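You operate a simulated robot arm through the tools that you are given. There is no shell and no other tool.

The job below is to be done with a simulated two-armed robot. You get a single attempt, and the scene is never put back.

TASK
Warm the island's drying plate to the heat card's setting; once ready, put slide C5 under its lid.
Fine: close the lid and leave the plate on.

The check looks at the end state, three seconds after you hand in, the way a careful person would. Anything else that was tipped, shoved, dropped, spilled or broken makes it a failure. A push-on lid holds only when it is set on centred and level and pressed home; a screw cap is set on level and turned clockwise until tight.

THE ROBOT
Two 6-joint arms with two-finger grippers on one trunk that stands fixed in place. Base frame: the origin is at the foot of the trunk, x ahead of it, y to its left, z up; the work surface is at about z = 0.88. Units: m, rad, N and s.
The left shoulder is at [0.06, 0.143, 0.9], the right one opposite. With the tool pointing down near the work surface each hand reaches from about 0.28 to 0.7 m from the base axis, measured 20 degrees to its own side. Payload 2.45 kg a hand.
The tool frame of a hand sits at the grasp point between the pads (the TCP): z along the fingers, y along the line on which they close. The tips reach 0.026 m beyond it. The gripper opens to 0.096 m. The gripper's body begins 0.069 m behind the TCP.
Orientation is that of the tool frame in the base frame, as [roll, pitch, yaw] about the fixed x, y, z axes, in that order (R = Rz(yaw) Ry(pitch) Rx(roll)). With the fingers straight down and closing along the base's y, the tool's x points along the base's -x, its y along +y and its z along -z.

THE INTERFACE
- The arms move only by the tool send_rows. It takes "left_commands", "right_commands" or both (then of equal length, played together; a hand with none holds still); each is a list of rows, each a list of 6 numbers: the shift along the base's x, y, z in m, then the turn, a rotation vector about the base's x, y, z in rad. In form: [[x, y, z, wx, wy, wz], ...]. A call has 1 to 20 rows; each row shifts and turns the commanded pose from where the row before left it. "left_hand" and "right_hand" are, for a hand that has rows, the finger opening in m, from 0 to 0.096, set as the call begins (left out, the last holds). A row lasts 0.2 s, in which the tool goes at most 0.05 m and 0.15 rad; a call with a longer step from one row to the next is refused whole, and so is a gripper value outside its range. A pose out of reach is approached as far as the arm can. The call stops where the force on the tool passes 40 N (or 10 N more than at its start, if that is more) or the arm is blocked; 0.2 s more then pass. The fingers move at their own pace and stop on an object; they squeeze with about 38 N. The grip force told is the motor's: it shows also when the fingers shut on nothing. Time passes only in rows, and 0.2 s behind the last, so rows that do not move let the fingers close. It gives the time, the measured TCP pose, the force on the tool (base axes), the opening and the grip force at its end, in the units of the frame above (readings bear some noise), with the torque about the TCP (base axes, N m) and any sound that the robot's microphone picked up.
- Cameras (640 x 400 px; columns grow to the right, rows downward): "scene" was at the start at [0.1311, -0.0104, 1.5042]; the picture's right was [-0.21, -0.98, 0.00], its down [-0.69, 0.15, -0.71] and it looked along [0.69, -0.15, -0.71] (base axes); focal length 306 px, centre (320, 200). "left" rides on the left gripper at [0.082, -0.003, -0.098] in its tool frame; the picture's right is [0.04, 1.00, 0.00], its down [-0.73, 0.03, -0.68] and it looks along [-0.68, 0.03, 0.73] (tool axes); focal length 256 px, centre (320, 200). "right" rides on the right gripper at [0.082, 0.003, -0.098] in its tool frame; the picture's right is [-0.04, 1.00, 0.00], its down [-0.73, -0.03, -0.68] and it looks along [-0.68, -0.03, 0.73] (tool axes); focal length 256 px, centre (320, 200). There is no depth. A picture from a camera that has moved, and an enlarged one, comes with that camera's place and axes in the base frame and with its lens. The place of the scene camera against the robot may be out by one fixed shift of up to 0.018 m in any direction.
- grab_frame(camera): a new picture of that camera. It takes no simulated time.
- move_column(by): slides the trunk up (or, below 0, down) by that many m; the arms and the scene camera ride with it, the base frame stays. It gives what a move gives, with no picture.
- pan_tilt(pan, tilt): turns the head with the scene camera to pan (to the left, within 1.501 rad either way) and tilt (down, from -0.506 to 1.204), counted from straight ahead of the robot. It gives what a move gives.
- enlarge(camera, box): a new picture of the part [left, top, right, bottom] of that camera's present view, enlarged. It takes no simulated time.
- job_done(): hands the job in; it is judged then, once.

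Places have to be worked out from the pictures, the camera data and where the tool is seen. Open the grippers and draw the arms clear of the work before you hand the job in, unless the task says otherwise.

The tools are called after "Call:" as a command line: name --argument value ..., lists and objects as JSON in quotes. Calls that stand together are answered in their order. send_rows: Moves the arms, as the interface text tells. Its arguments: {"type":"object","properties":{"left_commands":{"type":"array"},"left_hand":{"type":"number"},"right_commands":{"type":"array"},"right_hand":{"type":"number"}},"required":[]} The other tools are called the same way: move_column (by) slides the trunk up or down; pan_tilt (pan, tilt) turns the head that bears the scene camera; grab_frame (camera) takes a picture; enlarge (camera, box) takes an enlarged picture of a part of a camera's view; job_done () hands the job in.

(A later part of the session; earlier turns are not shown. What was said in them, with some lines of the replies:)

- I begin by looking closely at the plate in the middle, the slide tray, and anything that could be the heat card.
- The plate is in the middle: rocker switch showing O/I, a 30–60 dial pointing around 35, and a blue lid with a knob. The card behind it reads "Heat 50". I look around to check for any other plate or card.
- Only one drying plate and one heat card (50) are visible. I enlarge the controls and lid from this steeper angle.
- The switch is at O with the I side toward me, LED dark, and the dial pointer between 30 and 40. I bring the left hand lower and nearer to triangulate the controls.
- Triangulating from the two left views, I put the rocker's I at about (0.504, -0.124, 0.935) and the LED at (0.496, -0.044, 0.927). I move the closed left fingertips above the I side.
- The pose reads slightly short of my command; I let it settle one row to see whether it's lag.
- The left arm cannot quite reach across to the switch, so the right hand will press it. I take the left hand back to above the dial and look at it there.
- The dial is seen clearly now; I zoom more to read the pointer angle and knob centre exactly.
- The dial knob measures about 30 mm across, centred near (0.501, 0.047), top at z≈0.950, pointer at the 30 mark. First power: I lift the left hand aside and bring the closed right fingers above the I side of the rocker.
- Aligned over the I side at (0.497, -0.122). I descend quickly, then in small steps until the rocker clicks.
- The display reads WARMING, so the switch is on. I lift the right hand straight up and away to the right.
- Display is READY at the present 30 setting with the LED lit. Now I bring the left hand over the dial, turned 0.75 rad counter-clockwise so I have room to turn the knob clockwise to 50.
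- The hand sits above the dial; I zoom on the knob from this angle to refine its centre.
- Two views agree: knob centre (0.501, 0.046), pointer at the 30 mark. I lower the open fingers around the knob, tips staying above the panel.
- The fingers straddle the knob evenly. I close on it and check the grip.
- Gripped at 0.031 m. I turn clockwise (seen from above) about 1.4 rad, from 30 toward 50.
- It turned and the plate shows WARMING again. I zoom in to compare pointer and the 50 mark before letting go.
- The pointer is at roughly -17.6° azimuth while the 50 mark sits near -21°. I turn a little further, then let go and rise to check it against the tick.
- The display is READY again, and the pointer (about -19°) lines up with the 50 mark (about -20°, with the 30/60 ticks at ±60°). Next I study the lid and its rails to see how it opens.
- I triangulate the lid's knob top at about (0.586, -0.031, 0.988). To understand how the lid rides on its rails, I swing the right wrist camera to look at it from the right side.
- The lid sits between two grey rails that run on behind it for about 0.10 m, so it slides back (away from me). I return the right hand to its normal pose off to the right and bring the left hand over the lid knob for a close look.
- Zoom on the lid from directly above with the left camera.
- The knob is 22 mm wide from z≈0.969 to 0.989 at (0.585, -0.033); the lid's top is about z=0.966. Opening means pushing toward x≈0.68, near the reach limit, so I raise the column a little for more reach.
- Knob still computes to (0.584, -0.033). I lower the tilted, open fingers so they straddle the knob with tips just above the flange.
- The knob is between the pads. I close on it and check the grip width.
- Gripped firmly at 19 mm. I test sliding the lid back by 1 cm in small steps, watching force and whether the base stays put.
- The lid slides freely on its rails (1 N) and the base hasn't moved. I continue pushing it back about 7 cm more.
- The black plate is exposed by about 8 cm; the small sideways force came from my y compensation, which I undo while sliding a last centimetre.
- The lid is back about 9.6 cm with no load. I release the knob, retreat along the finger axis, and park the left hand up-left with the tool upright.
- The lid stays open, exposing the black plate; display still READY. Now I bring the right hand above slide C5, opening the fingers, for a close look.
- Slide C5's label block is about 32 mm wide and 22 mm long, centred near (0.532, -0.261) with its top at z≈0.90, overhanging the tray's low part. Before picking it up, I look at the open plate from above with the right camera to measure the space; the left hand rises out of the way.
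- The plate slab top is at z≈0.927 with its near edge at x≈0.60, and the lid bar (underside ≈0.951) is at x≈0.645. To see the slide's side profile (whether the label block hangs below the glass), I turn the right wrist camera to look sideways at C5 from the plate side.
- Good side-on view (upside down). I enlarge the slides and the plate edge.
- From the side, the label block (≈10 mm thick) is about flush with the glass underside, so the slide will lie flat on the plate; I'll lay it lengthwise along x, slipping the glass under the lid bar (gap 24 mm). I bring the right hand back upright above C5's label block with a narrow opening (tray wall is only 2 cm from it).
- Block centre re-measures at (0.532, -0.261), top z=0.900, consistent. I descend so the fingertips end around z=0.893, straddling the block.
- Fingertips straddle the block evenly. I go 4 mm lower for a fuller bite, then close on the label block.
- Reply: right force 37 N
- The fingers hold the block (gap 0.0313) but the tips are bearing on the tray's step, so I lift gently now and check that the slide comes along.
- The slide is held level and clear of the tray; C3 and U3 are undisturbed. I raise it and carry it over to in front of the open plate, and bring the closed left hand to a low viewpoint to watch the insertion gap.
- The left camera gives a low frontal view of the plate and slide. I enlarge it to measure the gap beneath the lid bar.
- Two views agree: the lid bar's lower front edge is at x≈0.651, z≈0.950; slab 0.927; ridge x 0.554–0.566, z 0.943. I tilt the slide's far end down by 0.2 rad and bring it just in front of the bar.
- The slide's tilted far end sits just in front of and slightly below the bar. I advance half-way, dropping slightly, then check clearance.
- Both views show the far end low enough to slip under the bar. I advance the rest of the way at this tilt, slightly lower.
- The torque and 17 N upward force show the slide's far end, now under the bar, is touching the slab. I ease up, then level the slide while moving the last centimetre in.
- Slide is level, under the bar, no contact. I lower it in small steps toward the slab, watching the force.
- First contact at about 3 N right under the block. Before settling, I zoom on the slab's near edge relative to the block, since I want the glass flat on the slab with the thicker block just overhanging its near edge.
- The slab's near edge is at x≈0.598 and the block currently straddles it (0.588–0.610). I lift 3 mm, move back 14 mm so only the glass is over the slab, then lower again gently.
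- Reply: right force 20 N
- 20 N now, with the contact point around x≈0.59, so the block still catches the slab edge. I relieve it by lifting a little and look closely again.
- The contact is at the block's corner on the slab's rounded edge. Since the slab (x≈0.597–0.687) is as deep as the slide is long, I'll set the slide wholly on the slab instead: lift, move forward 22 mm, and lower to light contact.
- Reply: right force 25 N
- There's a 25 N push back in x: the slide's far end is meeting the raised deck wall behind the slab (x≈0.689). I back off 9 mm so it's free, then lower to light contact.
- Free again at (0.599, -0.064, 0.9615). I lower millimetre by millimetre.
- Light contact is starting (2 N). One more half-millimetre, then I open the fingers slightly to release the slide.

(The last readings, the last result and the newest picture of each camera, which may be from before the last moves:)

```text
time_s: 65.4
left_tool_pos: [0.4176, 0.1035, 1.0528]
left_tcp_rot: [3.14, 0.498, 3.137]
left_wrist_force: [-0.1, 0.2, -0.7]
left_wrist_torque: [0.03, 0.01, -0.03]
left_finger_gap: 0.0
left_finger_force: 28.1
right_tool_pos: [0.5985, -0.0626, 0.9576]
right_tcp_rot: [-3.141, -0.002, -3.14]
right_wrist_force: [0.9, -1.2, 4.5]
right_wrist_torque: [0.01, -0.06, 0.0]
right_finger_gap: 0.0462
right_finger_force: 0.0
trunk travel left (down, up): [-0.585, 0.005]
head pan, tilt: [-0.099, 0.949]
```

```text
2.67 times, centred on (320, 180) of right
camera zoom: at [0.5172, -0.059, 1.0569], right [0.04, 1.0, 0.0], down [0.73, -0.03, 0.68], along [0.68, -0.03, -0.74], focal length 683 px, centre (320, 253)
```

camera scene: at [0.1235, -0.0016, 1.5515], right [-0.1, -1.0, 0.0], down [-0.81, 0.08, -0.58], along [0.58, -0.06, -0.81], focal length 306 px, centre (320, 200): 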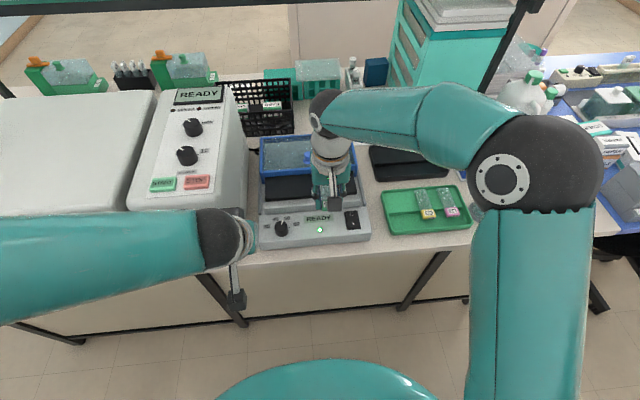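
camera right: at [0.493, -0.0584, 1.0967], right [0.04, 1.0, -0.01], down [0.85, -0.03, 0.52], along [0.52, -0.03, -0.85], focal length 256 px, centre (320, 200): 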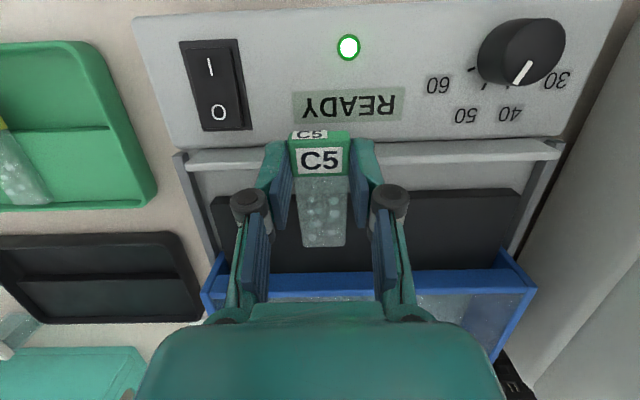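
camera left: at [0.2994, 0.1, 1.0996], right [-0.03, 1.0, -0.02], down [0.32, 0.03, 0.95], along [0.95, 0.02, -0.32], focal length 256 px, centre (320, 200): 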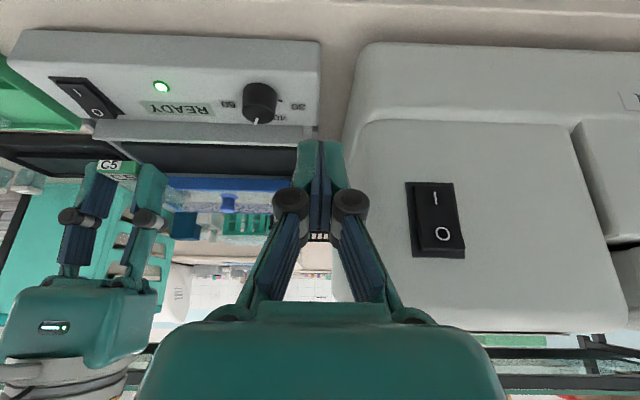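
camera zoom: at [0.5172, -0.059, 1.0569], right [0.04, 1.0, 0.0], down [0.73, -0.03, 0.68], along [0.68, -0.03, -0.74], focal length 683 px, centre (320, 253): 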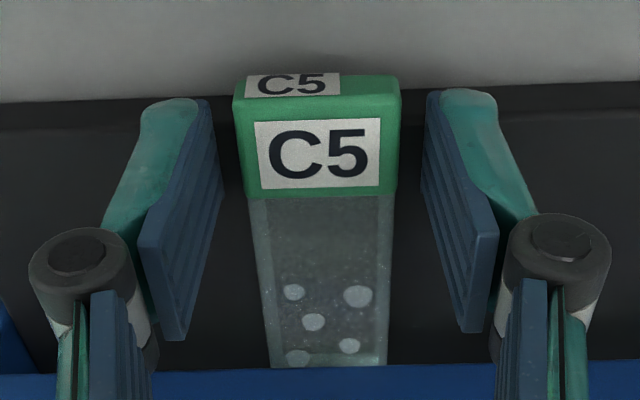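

Released: the fingertips now just rest at slab level (z≈0.931). I raise the right hand straight up and clear, then inspect how the slide lies.

Call:
send_rows --right_commands '[[0, 0, 0.005, 0, 0, 0], [0, 0, 0.015, 0, 0, 0], [0, 0, 0.04, 0, 0, 0], [0, 0, 0.04, 0, 0, 0], [-0.02, -0.03, 0.02, 0, 0, 0], [-0.02, -0.045, 0, 0, 0, 0], [-0.02, -0.045, 0, 0, 0, 0], [-0.02, -0.045, 0, 0, 0, 0], [-0.02, -0.045, 0, 0, 0, 0], [0, 0, 0, 0, 0, 0]]'

Call:
enlarge --camera "left" --box '[70, 80, 310, 230]'

Call:
enlarge --camera "scene" --box '[250, 120, 380, 250]'

Call:
grab_frame --camera "right"

```text
time_s: 67.6
left_tool_pos: [0.4189, 0.1038, 1.0522]
left_tcp_rot: [3.14, 0.5, 3.14]
left_wrist_force: [0.1, -0.4, 0.2]
left_wrist_torque: [-0.02, 0.01, 0.0]
left_finger_gap: 0.0
left_finger_force: 28.7
right_tool_pos: [0.4985, -0.2709, 1.081]
right_tcp_rot: [3.141, -0.001, -3.139]
right_wrist_force: [-0.4, -0.2, 1.3]
right_wrist_torque: [-0.02, 0.0, 0.01]
right_finger_gap: 0.0461
right_finger_force: 0.1
trunk travel left (down, up): [-0.585, 0.005]
head pan, tilt: [-0.099, 0.949]
```

```text
2.67 times, centred on (190, 155) of left
camera zoom: at [0.3003, 0.1011, 1.0997], right [-0.03, 1.0, -0.02], down [0.32, 0.03, 0.95], along [0.95, 0.02, -0.32], focal length 683 px, centre (667, 320)
```

zoom: 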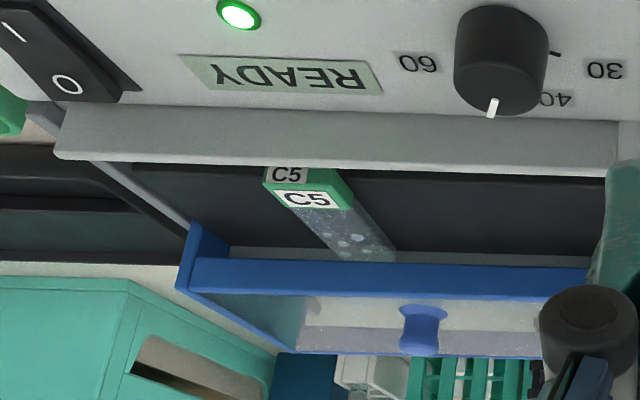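

```text
3.08 times, centred on (315, 185) of scene
camera zoom: at [0.1244, -0.0002, 1.5514], right [-0.1, -1.0, 0.0], down [-0.81, 0.08, -0.58], along [0.58, -0.06, -0.81], focal length 943 px, centre (335, 246)
```

zoom: 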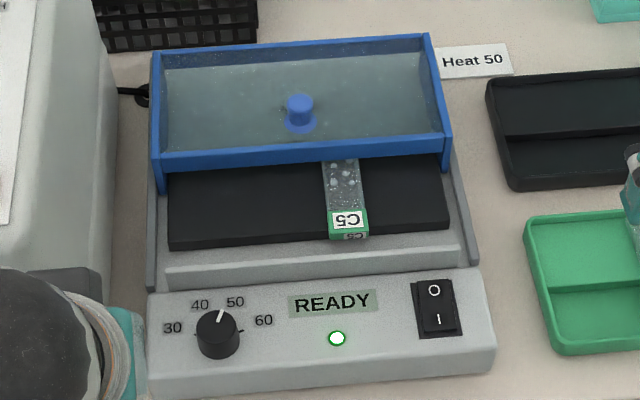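

```text
taken
camera right: at [0.4176, -0.2685, 1.179], right [0.04, 1.0, 0.0], down [0.73, -0.03, 0.68], along [0.68, -0.03, -0.73], focal length 256 px, centre (320, 200)
```

right: 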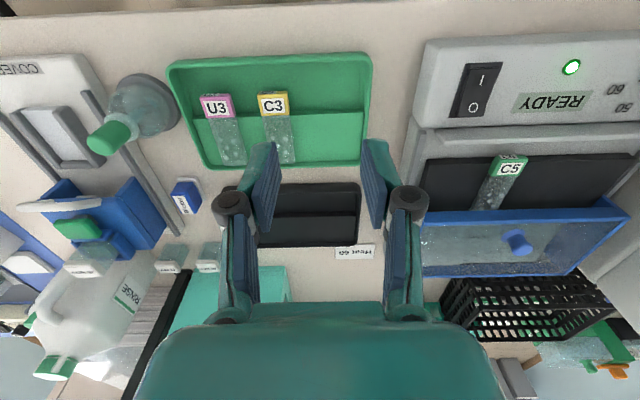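

The slide now lies on the slab with only the block's tip past the near edge. I zoom from both cameras to judge how flat it lies.

Call:
enlarge --camera "left" --box '[150, 130, 230, 180]'

Call:
enlarge --camera "right" --box '[440, 135, 560, 225]'

Call:
enlarge --camera "scene" --box '[295, 160, 335, 205]'

```text
8.00 times, centred on (190, 155) of left
camera zoom: at [0.3003, 0.1011, 1.0997], right [-0.03, 1.0, -0.02], down [0.32, 0.03, 0.95], along [0.95, 0.02, -0.32], focal length 2048 px, centre (1360, 560)
```

zoom: 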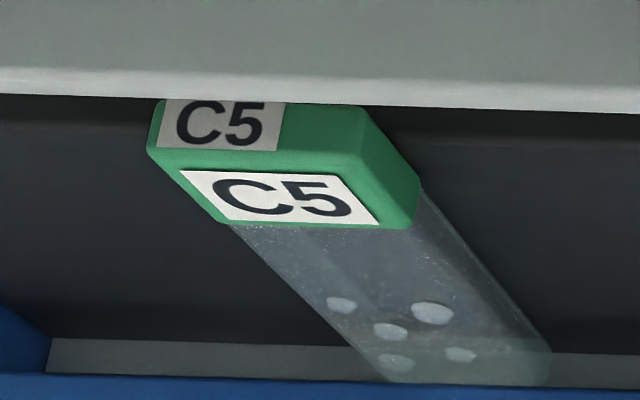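

```text
4.44 times, centred on (500, 180) of right
camera zoom: at [0.4176, -0.2685, 1.179], right [0.04, 1.0, 0.0], down [0.73, -0.03, 0.68], along [0.68, -0.03, -0.73], focal length 1138 px, centre (-480, 289)
```

zoom: 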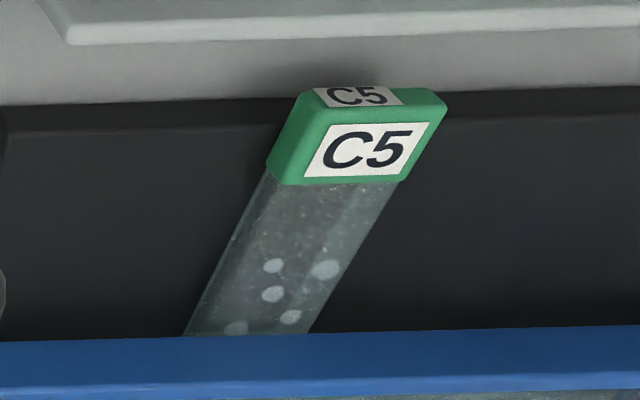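

```text
8.89 times, centred on (315, 182) of scene
camera zoom: at [0.1244, -0.0002, 1.5514], right [-0.1, -1.0, 0.0], down [-0.81, 0.08, -0.58], along [0.58, -0.06, -0.81], focal length 2725 px, centre (364, 356)
```

zoom: 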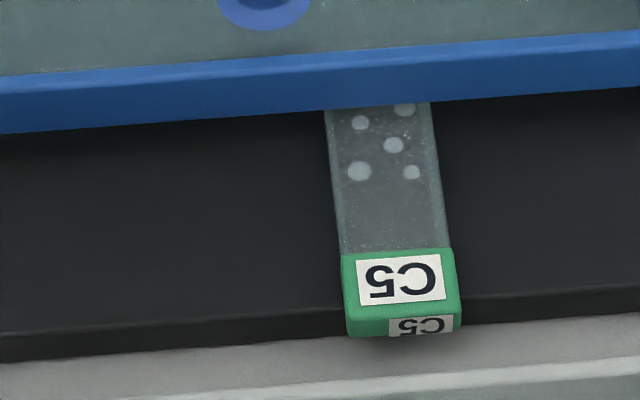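

The glass runs flush with the block and the slide lies flat on the slab, square and clear of the lid's path. Now I bring the left hand (open, tilted as before) back over the lid knob to close it.

Call:
send_rows --left_commands '[[0, 0, 0.04, 0, 0.05, 0], [0.01, -0.01, 0.035, 0, 0, 0], [0.03, -0.018, 0, 0, 0, 0], [0.032, -0.018, -0.01, 0, 0, 0], [0.032, -0.018, -0.01, 0, 0, 0], [0.032, -0.018, -0.01, 0, 0, 0], [0.032, -0.018, -0.015, 0, 0, 0], [0.032, -0.018, -0.015, 0, 0, 0], [0.024, -0.018, -0.01, 0, 0, 0], [0, 0, 0, 0, 0, 0]]' --left_hand 0.06

Call:
grab_frame --camera "left"

Call:
enlarge --camera "left" --box '[240, 40, 400, 140]'

Call:
grab_frame --camera "scene"

```text
time_s: 69.8
left_tool_pos: [0.6422, -0.0344, 1.0623]
left_tcp_rot: [3.14, 0.449, 3.138]
left_wrist_force: [0.1, -0.6, 0.2]
left_wrist_torque: [-0.01, -0.02, -0.02]
left_finger_gap: 0.0601
left_finger_force: 0.1
right_tool_pos: [0.4992, -0.2729, 1.0803]
right_tcp_rot: [-3.141, 0.001, -3.141]
right_wrist_force: [-0.5, -0.8, 1.1]
right_wrist_torque: [0.01, -0.02, -0.01]
right_finger_gap: 0.0461
right_finger_force: 0.1
trunk travel left (down, up): [-0.585, 0.005]
head pan, tilt: [-0.099, 0.949]
```

```text
taken
camera left: at [0.5266, -0.0363, 1.1154], right [-0.03, 1.0, -0.02], down [0.37, 0.03, 0.93], along [0.93, 0.02, -0.37], focal length 256 px, centre (320, 200)
```

left: 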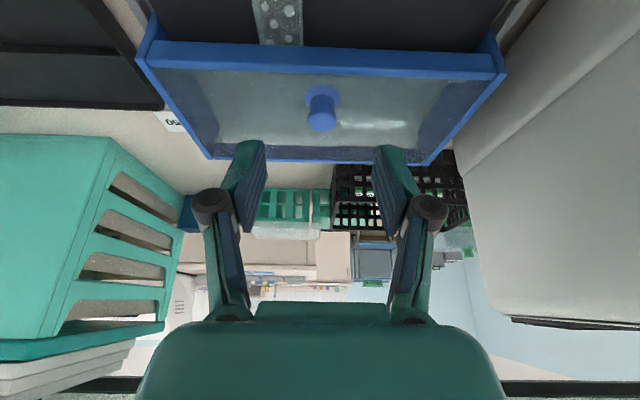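

```text
4.00 times, centred on (320, 90) of left
camera zoom: at [0.5266, -0.0363, 1.1154], right [-0.03, 1.0, -0.02], down [0.37, 0.03, 0.93], along [0.93, 0.02, -0.37], focal length 1024 px, centre (320, 640)
```

zoom: 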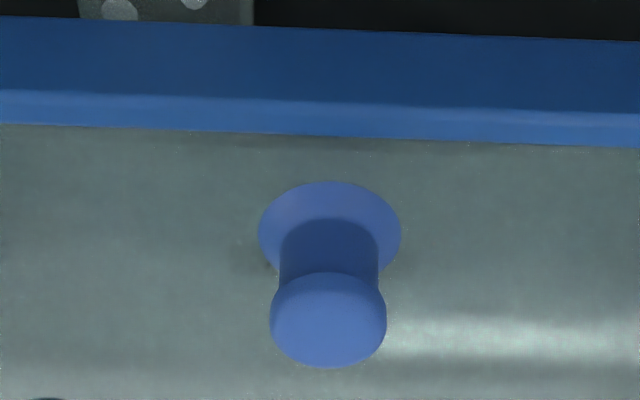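

```text
taken
camera scene: at [0.1234, -0.0005, 1.5516], right [-0.1, -1.0, 0.0], down [-0.81, 0.08, -0.58], along [0.58, -0.06, -0.81], focal length 306 px, centre (320, 200)
```

scene: 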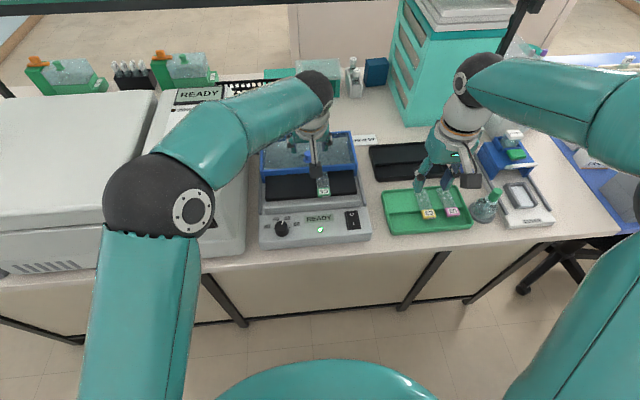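

Knob top computes to (0.684, -0.033). I lower the open fingers along their axis to straddle it.

Call:
send_rows --left_commands '[[0.009, 0.0005, -0.018, 0, 0, 0], [0.009, 0.0005, -0.018, 0, 0, 0], [0.008, 0.0005, -0.016, 0, 0, 0], [0.006, 0, -0.0105, 0, 0, 0], [0, 0, 0, 0, 0, 0]]' --left_hand 0.05

Call:
grab_frame --camera "left"

```text
time_s: 71.0
left_tool_pos: [0.6756, -0.031, 0.9991]
left_tcp_rot: [3.141, 0.45, 3.137]
left_wrist_force: [1.3, 0.8, -0.2]
left_wrist_torque: [-0.02, 0.03, 0.03]
left_finger_gap: 0.0499
left_finger_force: 0.2
right_tool_pos: [0.4981, -0.2713, 1.0815]
right_tcp_rot: [3.141, -0.001, -3.139]
right_wrist_force: [-0.1, 0.0, -0.2]
right_wrist_torque: [-0.01, -0.02, -0.02]
right_finger_gap: 0.046
right_finger_force: 0.0
trunk travel left (down, up): [-0.585, 0.005]
head pan, tilt: [-0.099, 0.949]
```

```text
taken
camera left: at [0.5599, -0.0342, 1.0527], right [-0.03, 1.0, -0.02], down [0.37, 0.03, 0.93], along [0.93, 0.02, -0.37], focal length 256 px, centre (320, 200)
```

left: 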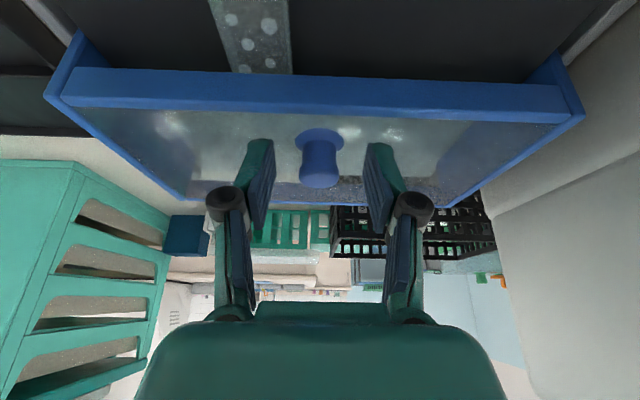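

The knob is centred between the pads. I grip it and draw the lid forward about 5 cm first, watching the slide beneath.

Call:
send_rows --left_commands '[[0, 0, 0, 0, 0, 0], [0, 0, 0, 0, 0, 0]]' --left_hand 0.0

Call:
send_rows --left_commands '[[-0.005, 0, 0, 0, 0, 0], [-0.01, 0, 0, 0, 0, 0], [-0.01, 0, 0, 0, 0, 0], [-0.01, 0, 0, 0, 0, 0], [-0.01, 0, 0, 0, 0, 0], [0, 0, 0, 0, 0, 0]]'

Call:
grab_frame --camera "left"

Call:
enlarge --camera "scene" --box '[250, 120, 380, 250]'

```text
time_s: 71.6
left_tool_pos: [0.6761, -0.0306, 0.9987]
left_tcp_rot: [3.14, 0.448, 3.138]
left_wrist_force: [-0.2, -0.7, -1.4]
left_wrist_torque: [-0.11, 0.13, -0.04]
left_finger_gap: 0.0194
left_finger_force: 44.5
right_tool_pos: [0.499, -0.2719, 1.0815]
right_tcp_rot: [-3.141, -0.003, -3.141]
right_wrist_force: [0.5, -0.2, -0.6]
right_wrist_torque: [0.03, 0.01, 0.0]
right_finger_gap: 0.0461
right_finger_force: 0.0
trunk travel left (down, up): [-0.585, 0.005]
head pan, tilt: [-0.099, 0.949]
```

```text
time_s: 73.0
left_tool_pos: [0.6293, -0.0327, 1.0001]
left_tcp_rot: [3.137, 0.444, 3.136]
left_wrist_force: [-1.4, -1.1, -13.0]
left_wrist_torque: [-0.23, -0.16, -0.04]
left_finger_gap: 0.0194
left_finger_force: 44.8
right_tool_pos: [0.5006, -0.2718, 1.0806]
right_tcp_rot: [3.141, -0.002, -3.142]
right_wrist_force: [-0.4, -1.0, -0.5]
right_wrist_torque: [0.02, 0.02, -0.02]
right_finger_gap: 0.046
right_finger_force: 0.2
trunk travel left (down, up): [-0.585, 0.005]
head pan, tilt: [-0.099, 0.949]
```

```text
taken
camera left: at [0.5137, -0.0348, 1.0532], right [-0.03, 1.0, -0.01], down [0.37, 0.03, 0.93], along [0.93, 0.02, -0.37], focal length 256 px, centre (320, 200)
```

left: 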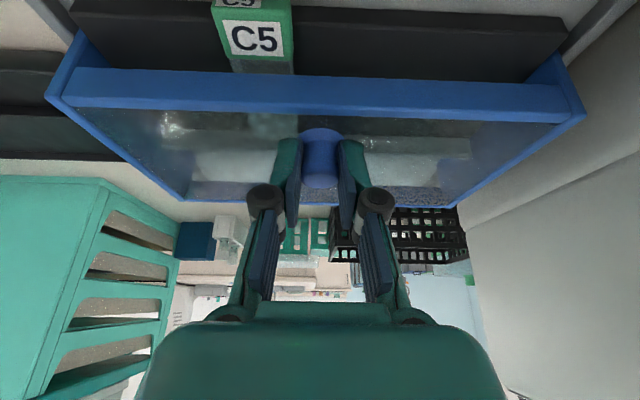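

```text
3.08 times, centred on (315, 185) of scene
camera zoom: at [0.1254, -0.0011, 1.5512], right [-0.1, -1.0, 0.0], down [-0.81, 0.08, -0.58], along [0.58, -0.06, -0.81], focal length 943 px, centre (335, 246)
```

zoom: 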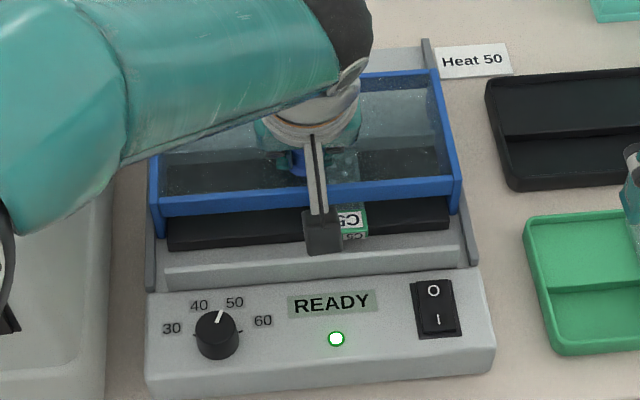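

The lid moves easily over the slide, which hasn't shifted; a slight upward pull (13 N) needs correcting, so I lower 2 mm while continuing to draw it forward.

Call:
send_rows --left_commands '[[-0.005, 0, -0.001, 0, 0, 0], [-0.01, 0, -0.0008, 0, 0, 0], [-0.01, 0, 0, 0, 0, 0], [-0.01, 0, 0, 0, 0, 0], [-0.01, 0, 0, 0, 0, 0], [0, 0, 0, 0, 0, 0]]'

Call:
enlarge --camera "left" --box '[30, 0, 600, 230]'

Call:
enlarge --camera "scene" --box '[250, 120, 380, 250]'

```text
time_s: 74.4
left_tool_pos: [0.5845, -0.0321, 0.9988]
left_tcp_rot: [3.139, 0.451, 3.136]
left_wrist_force: [0.0, -2.3, 3.3]
left_wrist_torque: [-0.16, -0.58, 0.0]
left_finger_gap: 0.0191
left_finger_force: 44.4
right_tool_pos: [0.4979, -0.2716, 1.0809]
right_tcp_rot: [3.141, 0.0, 3.14]
right_wrist_force: [0.1, 0.1, -0.4]
right_wrist_torque: [-0.01, 0.03, -0.01]
right_finger_gap: 0.0459
right_finger_force: 0.1
trunk travel left (down, up): [-0.585, 0.005]
head pan, tilt: [-0.099, 0.949]
```

```text
1.12 times, centred on (315, 115) of left
camera zoom: at [0.4683, -0.0347, 1.0525], right [-0.03, 1.0, -0.02], down [0.36, 0.03, 0.93], along [0.93, 0.02, -0.36], focal length 287 px, centre (326, 295)
```

zoom: 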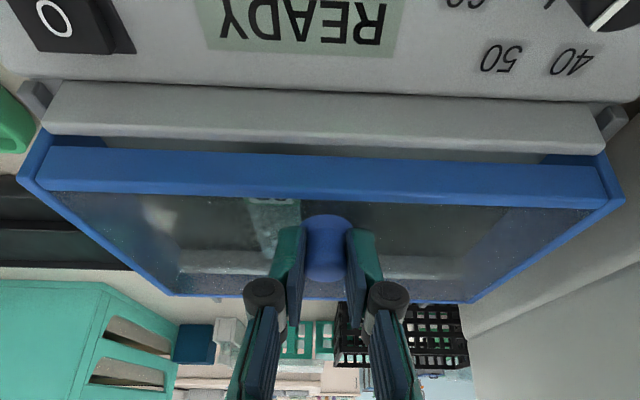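

```text
3.08 times, centred on (315, 185) of scene
camera zoom: at [0.1238, -0.0013, 1.5516], right [-0.1, -1.0, 0.0], down [-0.81, 0.08, -0.58], along [0.58, -0.06, -0.81], focal length 943 px, centre (335, 246)
```

zoom: 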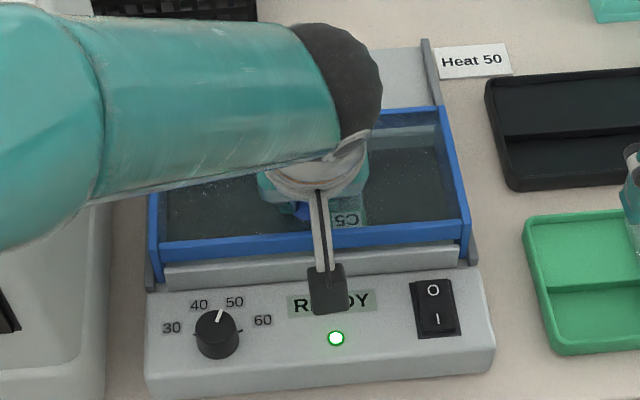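

Only about a centimetre remains. I close it the rest of the way in small steps until the lid meets its front stop.

Call:
send_rows --left_commands '[[-0.004, 0, 0, 0, 0, 0], [-0.003, 0, 0, 0, 0, 0], [-0.002, 0, 0, 0, 0, 0], [-0.001, 0, 0, 0, 0, 0], [0, 0, 0, 0, 0, 0]]'

Call:
send_rows --left_commands '[[-0.0015, 0, 0, 0, 0, 0], [0, 0, 0, 0, 0, 0]]'

Call:
enlarge --camera "left" --box '[30, 0, 600, 230]'

Call:
enlarge --camera "scene" --box '[250, 120, 380, 250]'

```text
time_s: 75.6
left_tool_pos: [0.5767, -0.0322, 0.9991]
left_tcp_rot: [-3.141, 0.453, 3.139]
left_wrist_force: [9.9, -4.0, 11.4]
left_wrist_torque: [-0.13, -0.03, 0.09]
left_finger_gap: 0.0197
left_finger_force: 44.2
right_tool_pos: [0.4989, -0.2721, 1.0814]
right_tcp_rot: [-3.141, -0.001, -3.141]
right_wrist_force: [0.1, 0.6, -0.6]
right_wrist_torque: [-0.02, -0.01, 0.03]
right_finger_gap: 0.046
right_finger_force: 0.1
trunk travel left (down, up): [-0.585, 0.005]
head pan, tilt: [-0.099, 0.949]
```

```text
time_s: 76.2
left_tool_pos: [0.5765, -0.0322, 1.0002]
left_tcp_rot: [3.141, 0.451, 3.137]
left_wrist_force: [18.6, -5.0, 10.3]
left_wrist_torque: [-0.03, -0.82, -0.11]
left_finger_gap: 0.0194
left_finger_force: 44.6
right_tool_pos: [0.5002, -0.2739, 1.0797]
right_tcp_rot: [3.139, -0.001, -3.141]
right_wrist_force: [0.2, 0.0, -0.1]
right_wrist_torque: [0.01, -0.01, -0.02]
right_finger_gap: 0.0458
right_finger_force: 0.1
trunk travel left (down, up): [-0.585, 0.005]
head pan, tilt: [-0.099, 0.949]
```

```text
1.12 times, centred on (315, 115) of left
camera zoom: at [0.4599, -0.0345, 1.0523], right [-0.03, 1.0, -0.02], down [0.36, 0.03, 0.93], along [0.93, 0.02, -0.36], focal length 287 px, centre (326, 295)
```

zoom: 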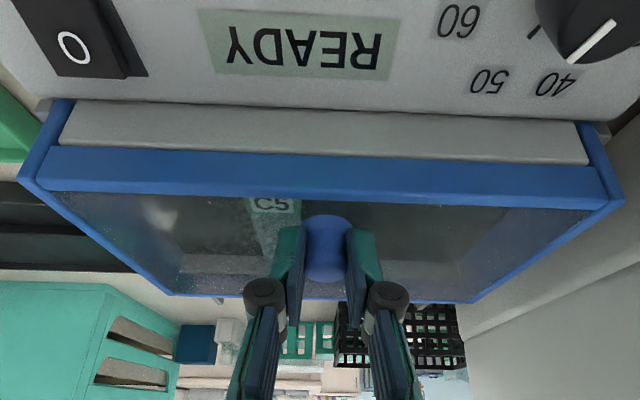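

```text
3.08 times, centred on (315, 185) of scene
camera zoom: at [0.1259, -0.0016, 1.5513], right [-0.1, -1.0, 0.0], down [-0.81, 0.08, -0.58], along [0.58, -0.06, -0.81], focal length 943 px, centre (335, 246)
```

zoom: 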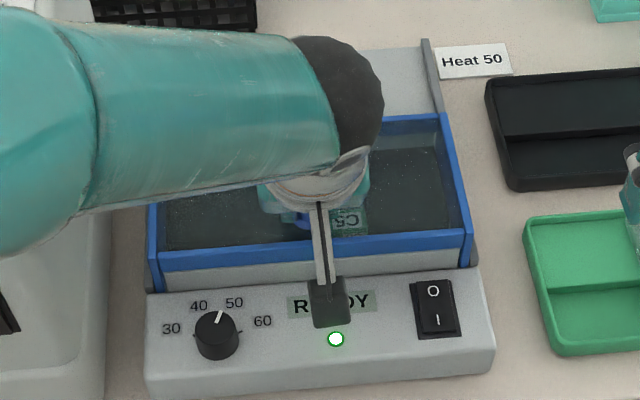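

The lid is at its front stop (19 N resisting), bar back over the ridge as at the start, with the slide visible beneath and READY showing. I relax the push, release the knob and withdraw along the finger axis.

Call:
send_rows --left_commands '[[0.002, 0, 0.001, 0, 0, 0], [0, 0, 0, 0, 0, 0]]'

Call:
send_rows --left_commands '[[0, 0, 0, 0, 0, 0], [0, 0, 0, 0, 0, 0]]' --left_hand 0.06

Call:
send_rows --left_commands '[[-0.013, 0, 0.027, 0, 0, 0], [-0.018, 0, 0.036, 0, 0, 0], [-0.02, 0.01, 0.035, 0, 0.1, 0], [-0.02, 0.025, 0.025, 0, 0.1, 0], [-0.02, 0.035, 0.02, 0, 0.1, 0], [-0.015, 0.035, 0.02, 0, 0.1, 0], [-0.015, 0.035, 0.02, 0, 0.05, 0], [0, 0, 0, 0, 0, 0]]' --left_hand 0.09

Call:
grab_frame --camera "scene"

Call:
enlarge --camera "scene" --box '[250, 120, 380, 250]'

Call:
grab_frame --camera "left"

```text
time_s: 76.8
left_tool_pos: [0.5769, -0.0315, 0.9992]
left_tcp_rot: [-3.141, 0.449, 3.139]
left_wrist_force: [13.0, -4.1, 11.0]
left_wrist_torque: [-0.17, -0.31, -0.06]
left_finger_gap: 0.0192
left_finger_force: 44.0
right_tool_pos: [0.4992, -0.2731, 1.0804]
right_tcp_rot: [-3.14, -0.001, 3.141]
right_wrist_force: [-0.8, -0.8, 0.3]
right_wrist_torque: [0.02, -0.03, 0.01]
right_finger_gap: 0.0459
right_finger_force: 0.1
trunk travel left (down, up): [-0.585, 0.005]
head pan, tilt: [-0.099, 0.949]
```

```text
time_s: 77.4
left_tool_pos: [0.5748, -0.0312, 0.998]
left_tcp_rot: [3.138, 0.447, 3.138]
left_wrist_force: [0.5, 0.4, 0.1]
left_wrist_torque: [-0.01, -0.01, -0.01]
left_finger_gap: 0.0601
left_finger_force: 0.1
right_tool_pos: [0.4986, -0.2728, 1.0814]
right_tcp_rot: [-3.141, -0.002, 3.141]
right_wrist_force: [-0.3, 0.2, -0.4]
right_wrist_torque: [0.02, -0.04, 0.0]
right_finger_gap: 0.0458
right_finger_force: 0.1
trunk travel left (down, up): [-0.585, 0.005]
head pan, tilt: [-0.099, 0.949]
```

```text
time_s: 79.2
left_tool_pos: [0.4558, 0.1103, 1.1831]
left_tcp_rot: [-3.14, -0.001, 3.138]
left_wrist_force: [0.4, -0.6, 0.3]
left_wrist_torque: [0.04, 0.03, 0.02]
left_finger_gap: 0.09
left_finger_force: 0.1
right_tool_pos: [0.4994, -0.2728, 1.0805]
right_tcp_rot: [-3.141, -0.002, 3.141]
right_wrist_force: [-0.1, -0.2, 0.0]
right_wrist_torque: [0.03, 0.07, -0.01]
right_finger_gap: 0.0459
right_finger_force: 0.0
trunk travel left (down, up): [-0.585, 0.005]
head pan, tilt: [-0.099, 0.949]
```

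```text
taken
camera scene: at [0.1247, -0.0016, 1.5514], right [-0.1, -1.0, 0.0], down [-0.81, 0.08, -0.58], along [0.58, -0.06, -0.81], focal length 306 px, centre (320, 200)
```

scene: 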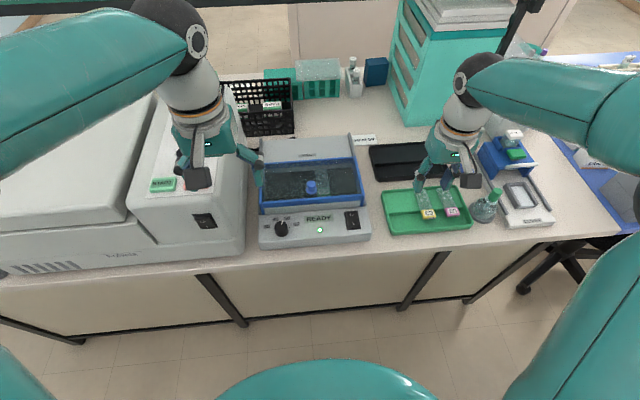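

```text
3.08 times, centred on (315, 185) of scene
camera zoom: at [0.1247, -0.0016, 1.5514], right [-0.1, -1.0, 0.0], down [-0.81, 0.08, -0.58], along [0.58, -0.06, -0.81], focal length 943 px, centre (335, 246)
```

zoom: 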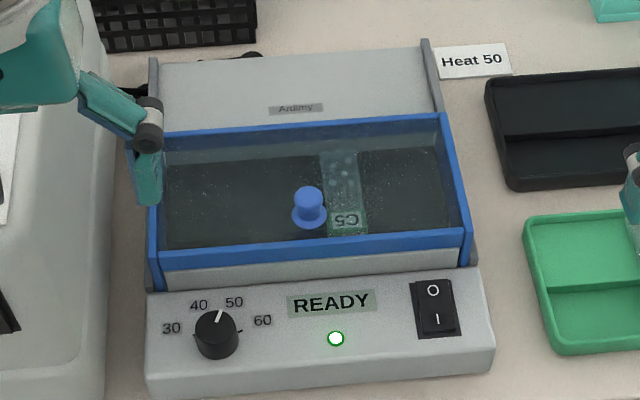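

```text
taken
camera left: at [0.3752, 0.107, 1.2815], right [-0.04, 1.0, 0.0], down [0.74, 0.03, 0.68], along [0.68, 0.02, -0.74], focal length 256 px, centre (320, 200)
```

left: 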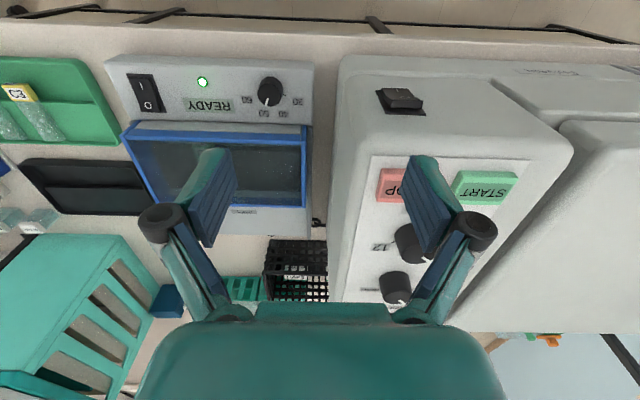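

The lid is shut over C5, plate READY and on. I do a last close check of the dial and of the slide and lid seating.

Call:
enlarge --camera "scene" --box '[262, 206, 312, 246]'

Call:
enlarge --camera "scene" --box '[255, 140, 375, 215]'

Call:
enlarge --camera "right" --box '[390, 20, 640, 280]'

Call:
enlarge --camera "left" --box '[225, 60, 321, 120]'

```text
10.00 times, centred on (287, 226) of scene
camera zoom: at [0.1247, -0.0016, 1.5514], right [-0.1, -1.0, 0.0], down [-0.81, 0.08, -0.58], along [0.58, -0.06, -0.81], focal length 3065 px, centre (650, -60)
```

zoom: 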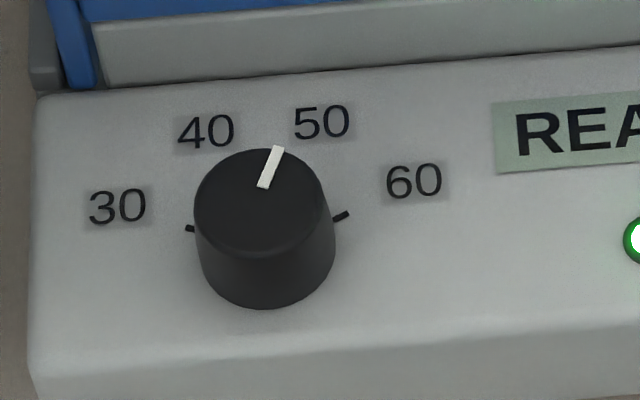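

```text
5.33 times, centred on (315, 178) of scene
camera zoom: at [0.1247, -0.0016, 1.5514], right [-0.1, -1.0, 0.0], down [-0.81, 0.08, -0.58], along [0.58, -0.06, -0.81], focal length 1635 px, centre (347, 320)
```

zoom: 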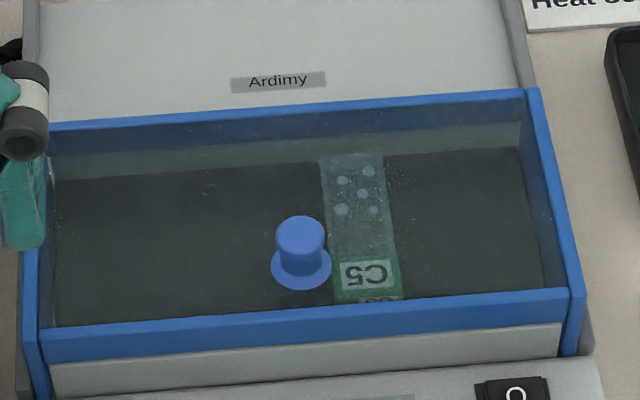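

```text
1.54 times, centred on (515, 150) of right
camera zoom: at [0.418, -0.2692, 1.1787], right [0.04, 1.0, 0.0], down [0.73, -0.03, 0.68], along [0.68, -0.03, -0.74], focal length 394 px, centre (20, 277)
```

zoom: 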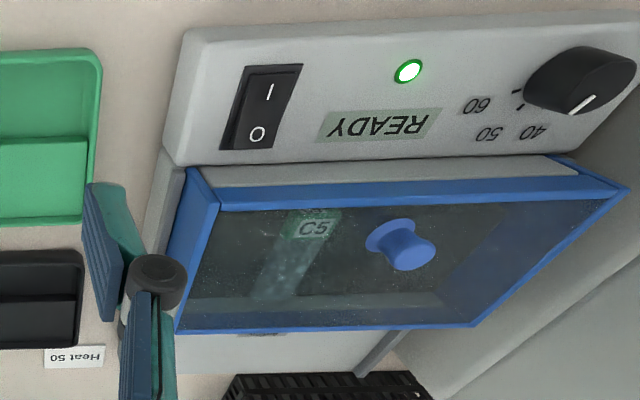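

```text
6.67 times, centred on (273, 90) of left
camera zoom: at [0.3752, 0.107, 1.2815], right [-0.04, 1.0, 0.0], down [0.74, 0.03, 0.68], along [0.68, 0.02, -0.74], focal length 1707 px, centre (633, 933)
```

zoom: 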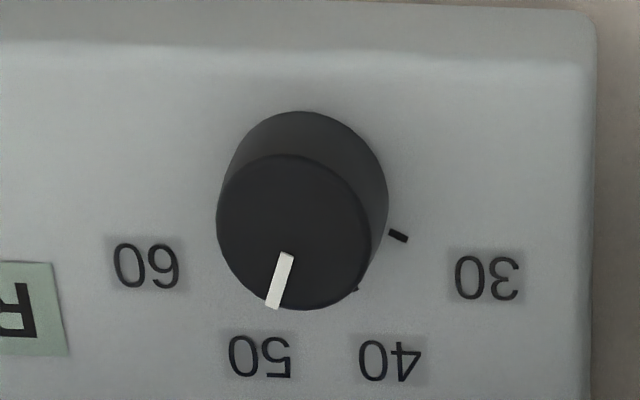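

Dial pointer reads at 50 within about a degree of angle, the slide is flat under the shut lid, and nothing else has moved. I draw both open hands up and clear before handing in.

Call:
send_rows --left_commands '[[-0.01, 0.01, 0.035, 0, 0, 0], [-0.01, 0.01, 0.035, 0, 0, 0], [-0.01, 0.01, 0.03, 0, 0, 0], [0, 0, 0, 0, 0, 0], [0, 0, 0, 0, 0, 0]]' --right_commands '[[0, 0, 0.04, 0, 0, 0], [-0.01, -0.015, 0.04, 0, 0, 0], [-0.02, -0.025, 0.035, 0, 0, 0], [-0.02, -0.025, 0.02, 0, 0, 0], [0, 0, 0, 0, 0, 0]]' --left_hand 0.096 --right_hand 0.096

Call:
grab_frame --camera "scene"

Call:
enlarge --camera "scene" --box '[250, 120, 490, 250]'

```text
time_s: 80.4
left_tool_pos: [0.4244, 0.1385, 1.2816]
left_tcp_rot: [-3.139, 0.0, 3.136]
left_wrist_force: [-0.5, 0.5, 0.2]
left_wrist_torque: [0.0, 0.0, 0.01]
left_finger_gap: 0.0961
left_finger_force: 0.1
right_tool_pos: [0.4465, -0.3327, 1.2143]
right_tcp_rot: [3.14, -0.002, -3.14]
right_wrist_force: [-0.1, 0.0, -0.3]
right_wrist_torque: [0.01, 0.02, -0.01]
right_finger_gap: 0.0958
right_finger_force: 0.1
trunk travel left (down, up): [-0.585, 0.005]
head pan, tilt: [-0.099, 0.949]
```

```text
taken
camera scene: at [0.1243, -0.0005, 1.5514], right [-0.1, -1.0, 0.0], down [-0.81, 0.08, -0.58], along [0.58, -0.06, -0.81], focal length 306 px, centre (320, 200)
```

scene: 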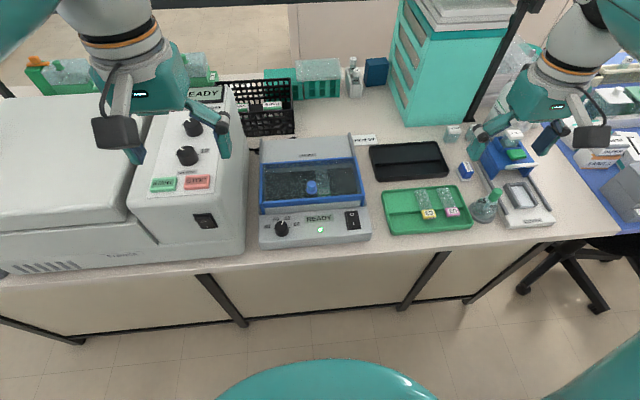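

```text
2.67 times, centred on (370, 185) of scene
camera zoom: at [0.1243, -0.0005, 1.5514], right [-0.1, -1.0, 0.0], down [-0.81, 0.08, -0.58], along [0.58, -0.06, -0.81], focal length 817 px, centre (187, 240)
```

zoom: 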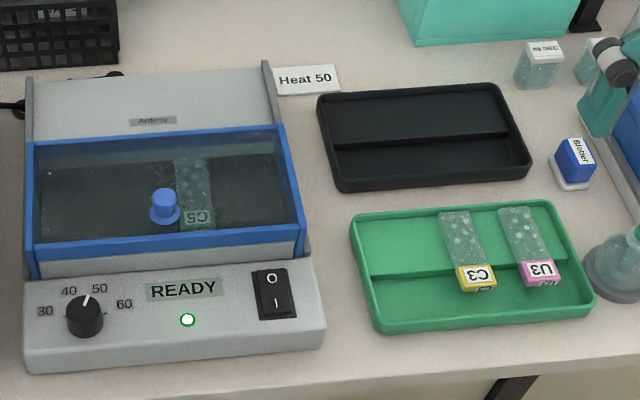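

Everything is as asked: plate on and READY at 50, C5 lying flat under the closed lid, the other slides untouched, both hands open and clear. I hand the job in.

Call:
job_done

```text
The job is handed in.
```

The drying plate is on and showing READY, with the dial at 50 as the heat card says. Slide C5 lies flat on the plate under the closed lid.

- **Slide position:** about 8 mm of C5's label block overhangs the plate's near edge. A raised wall behind the plate stopped the slide going further back. The whole slide is still under the lid.
- **Dial setting:** I read the dial by eye from the cameras. The pointer lines up with the 50 mark to within about 1 °C.
- **During placement:** the slide's far end touched the plate and then the rear wall, with forces up to about 25 N. It did not slip in the grip and I saw no damage.
- **Lid:** it was slid forward until it met its front stop.

Slides C3 and U3 and the other items on the bench look undisturbed. Both grippers are open and clear of the work.
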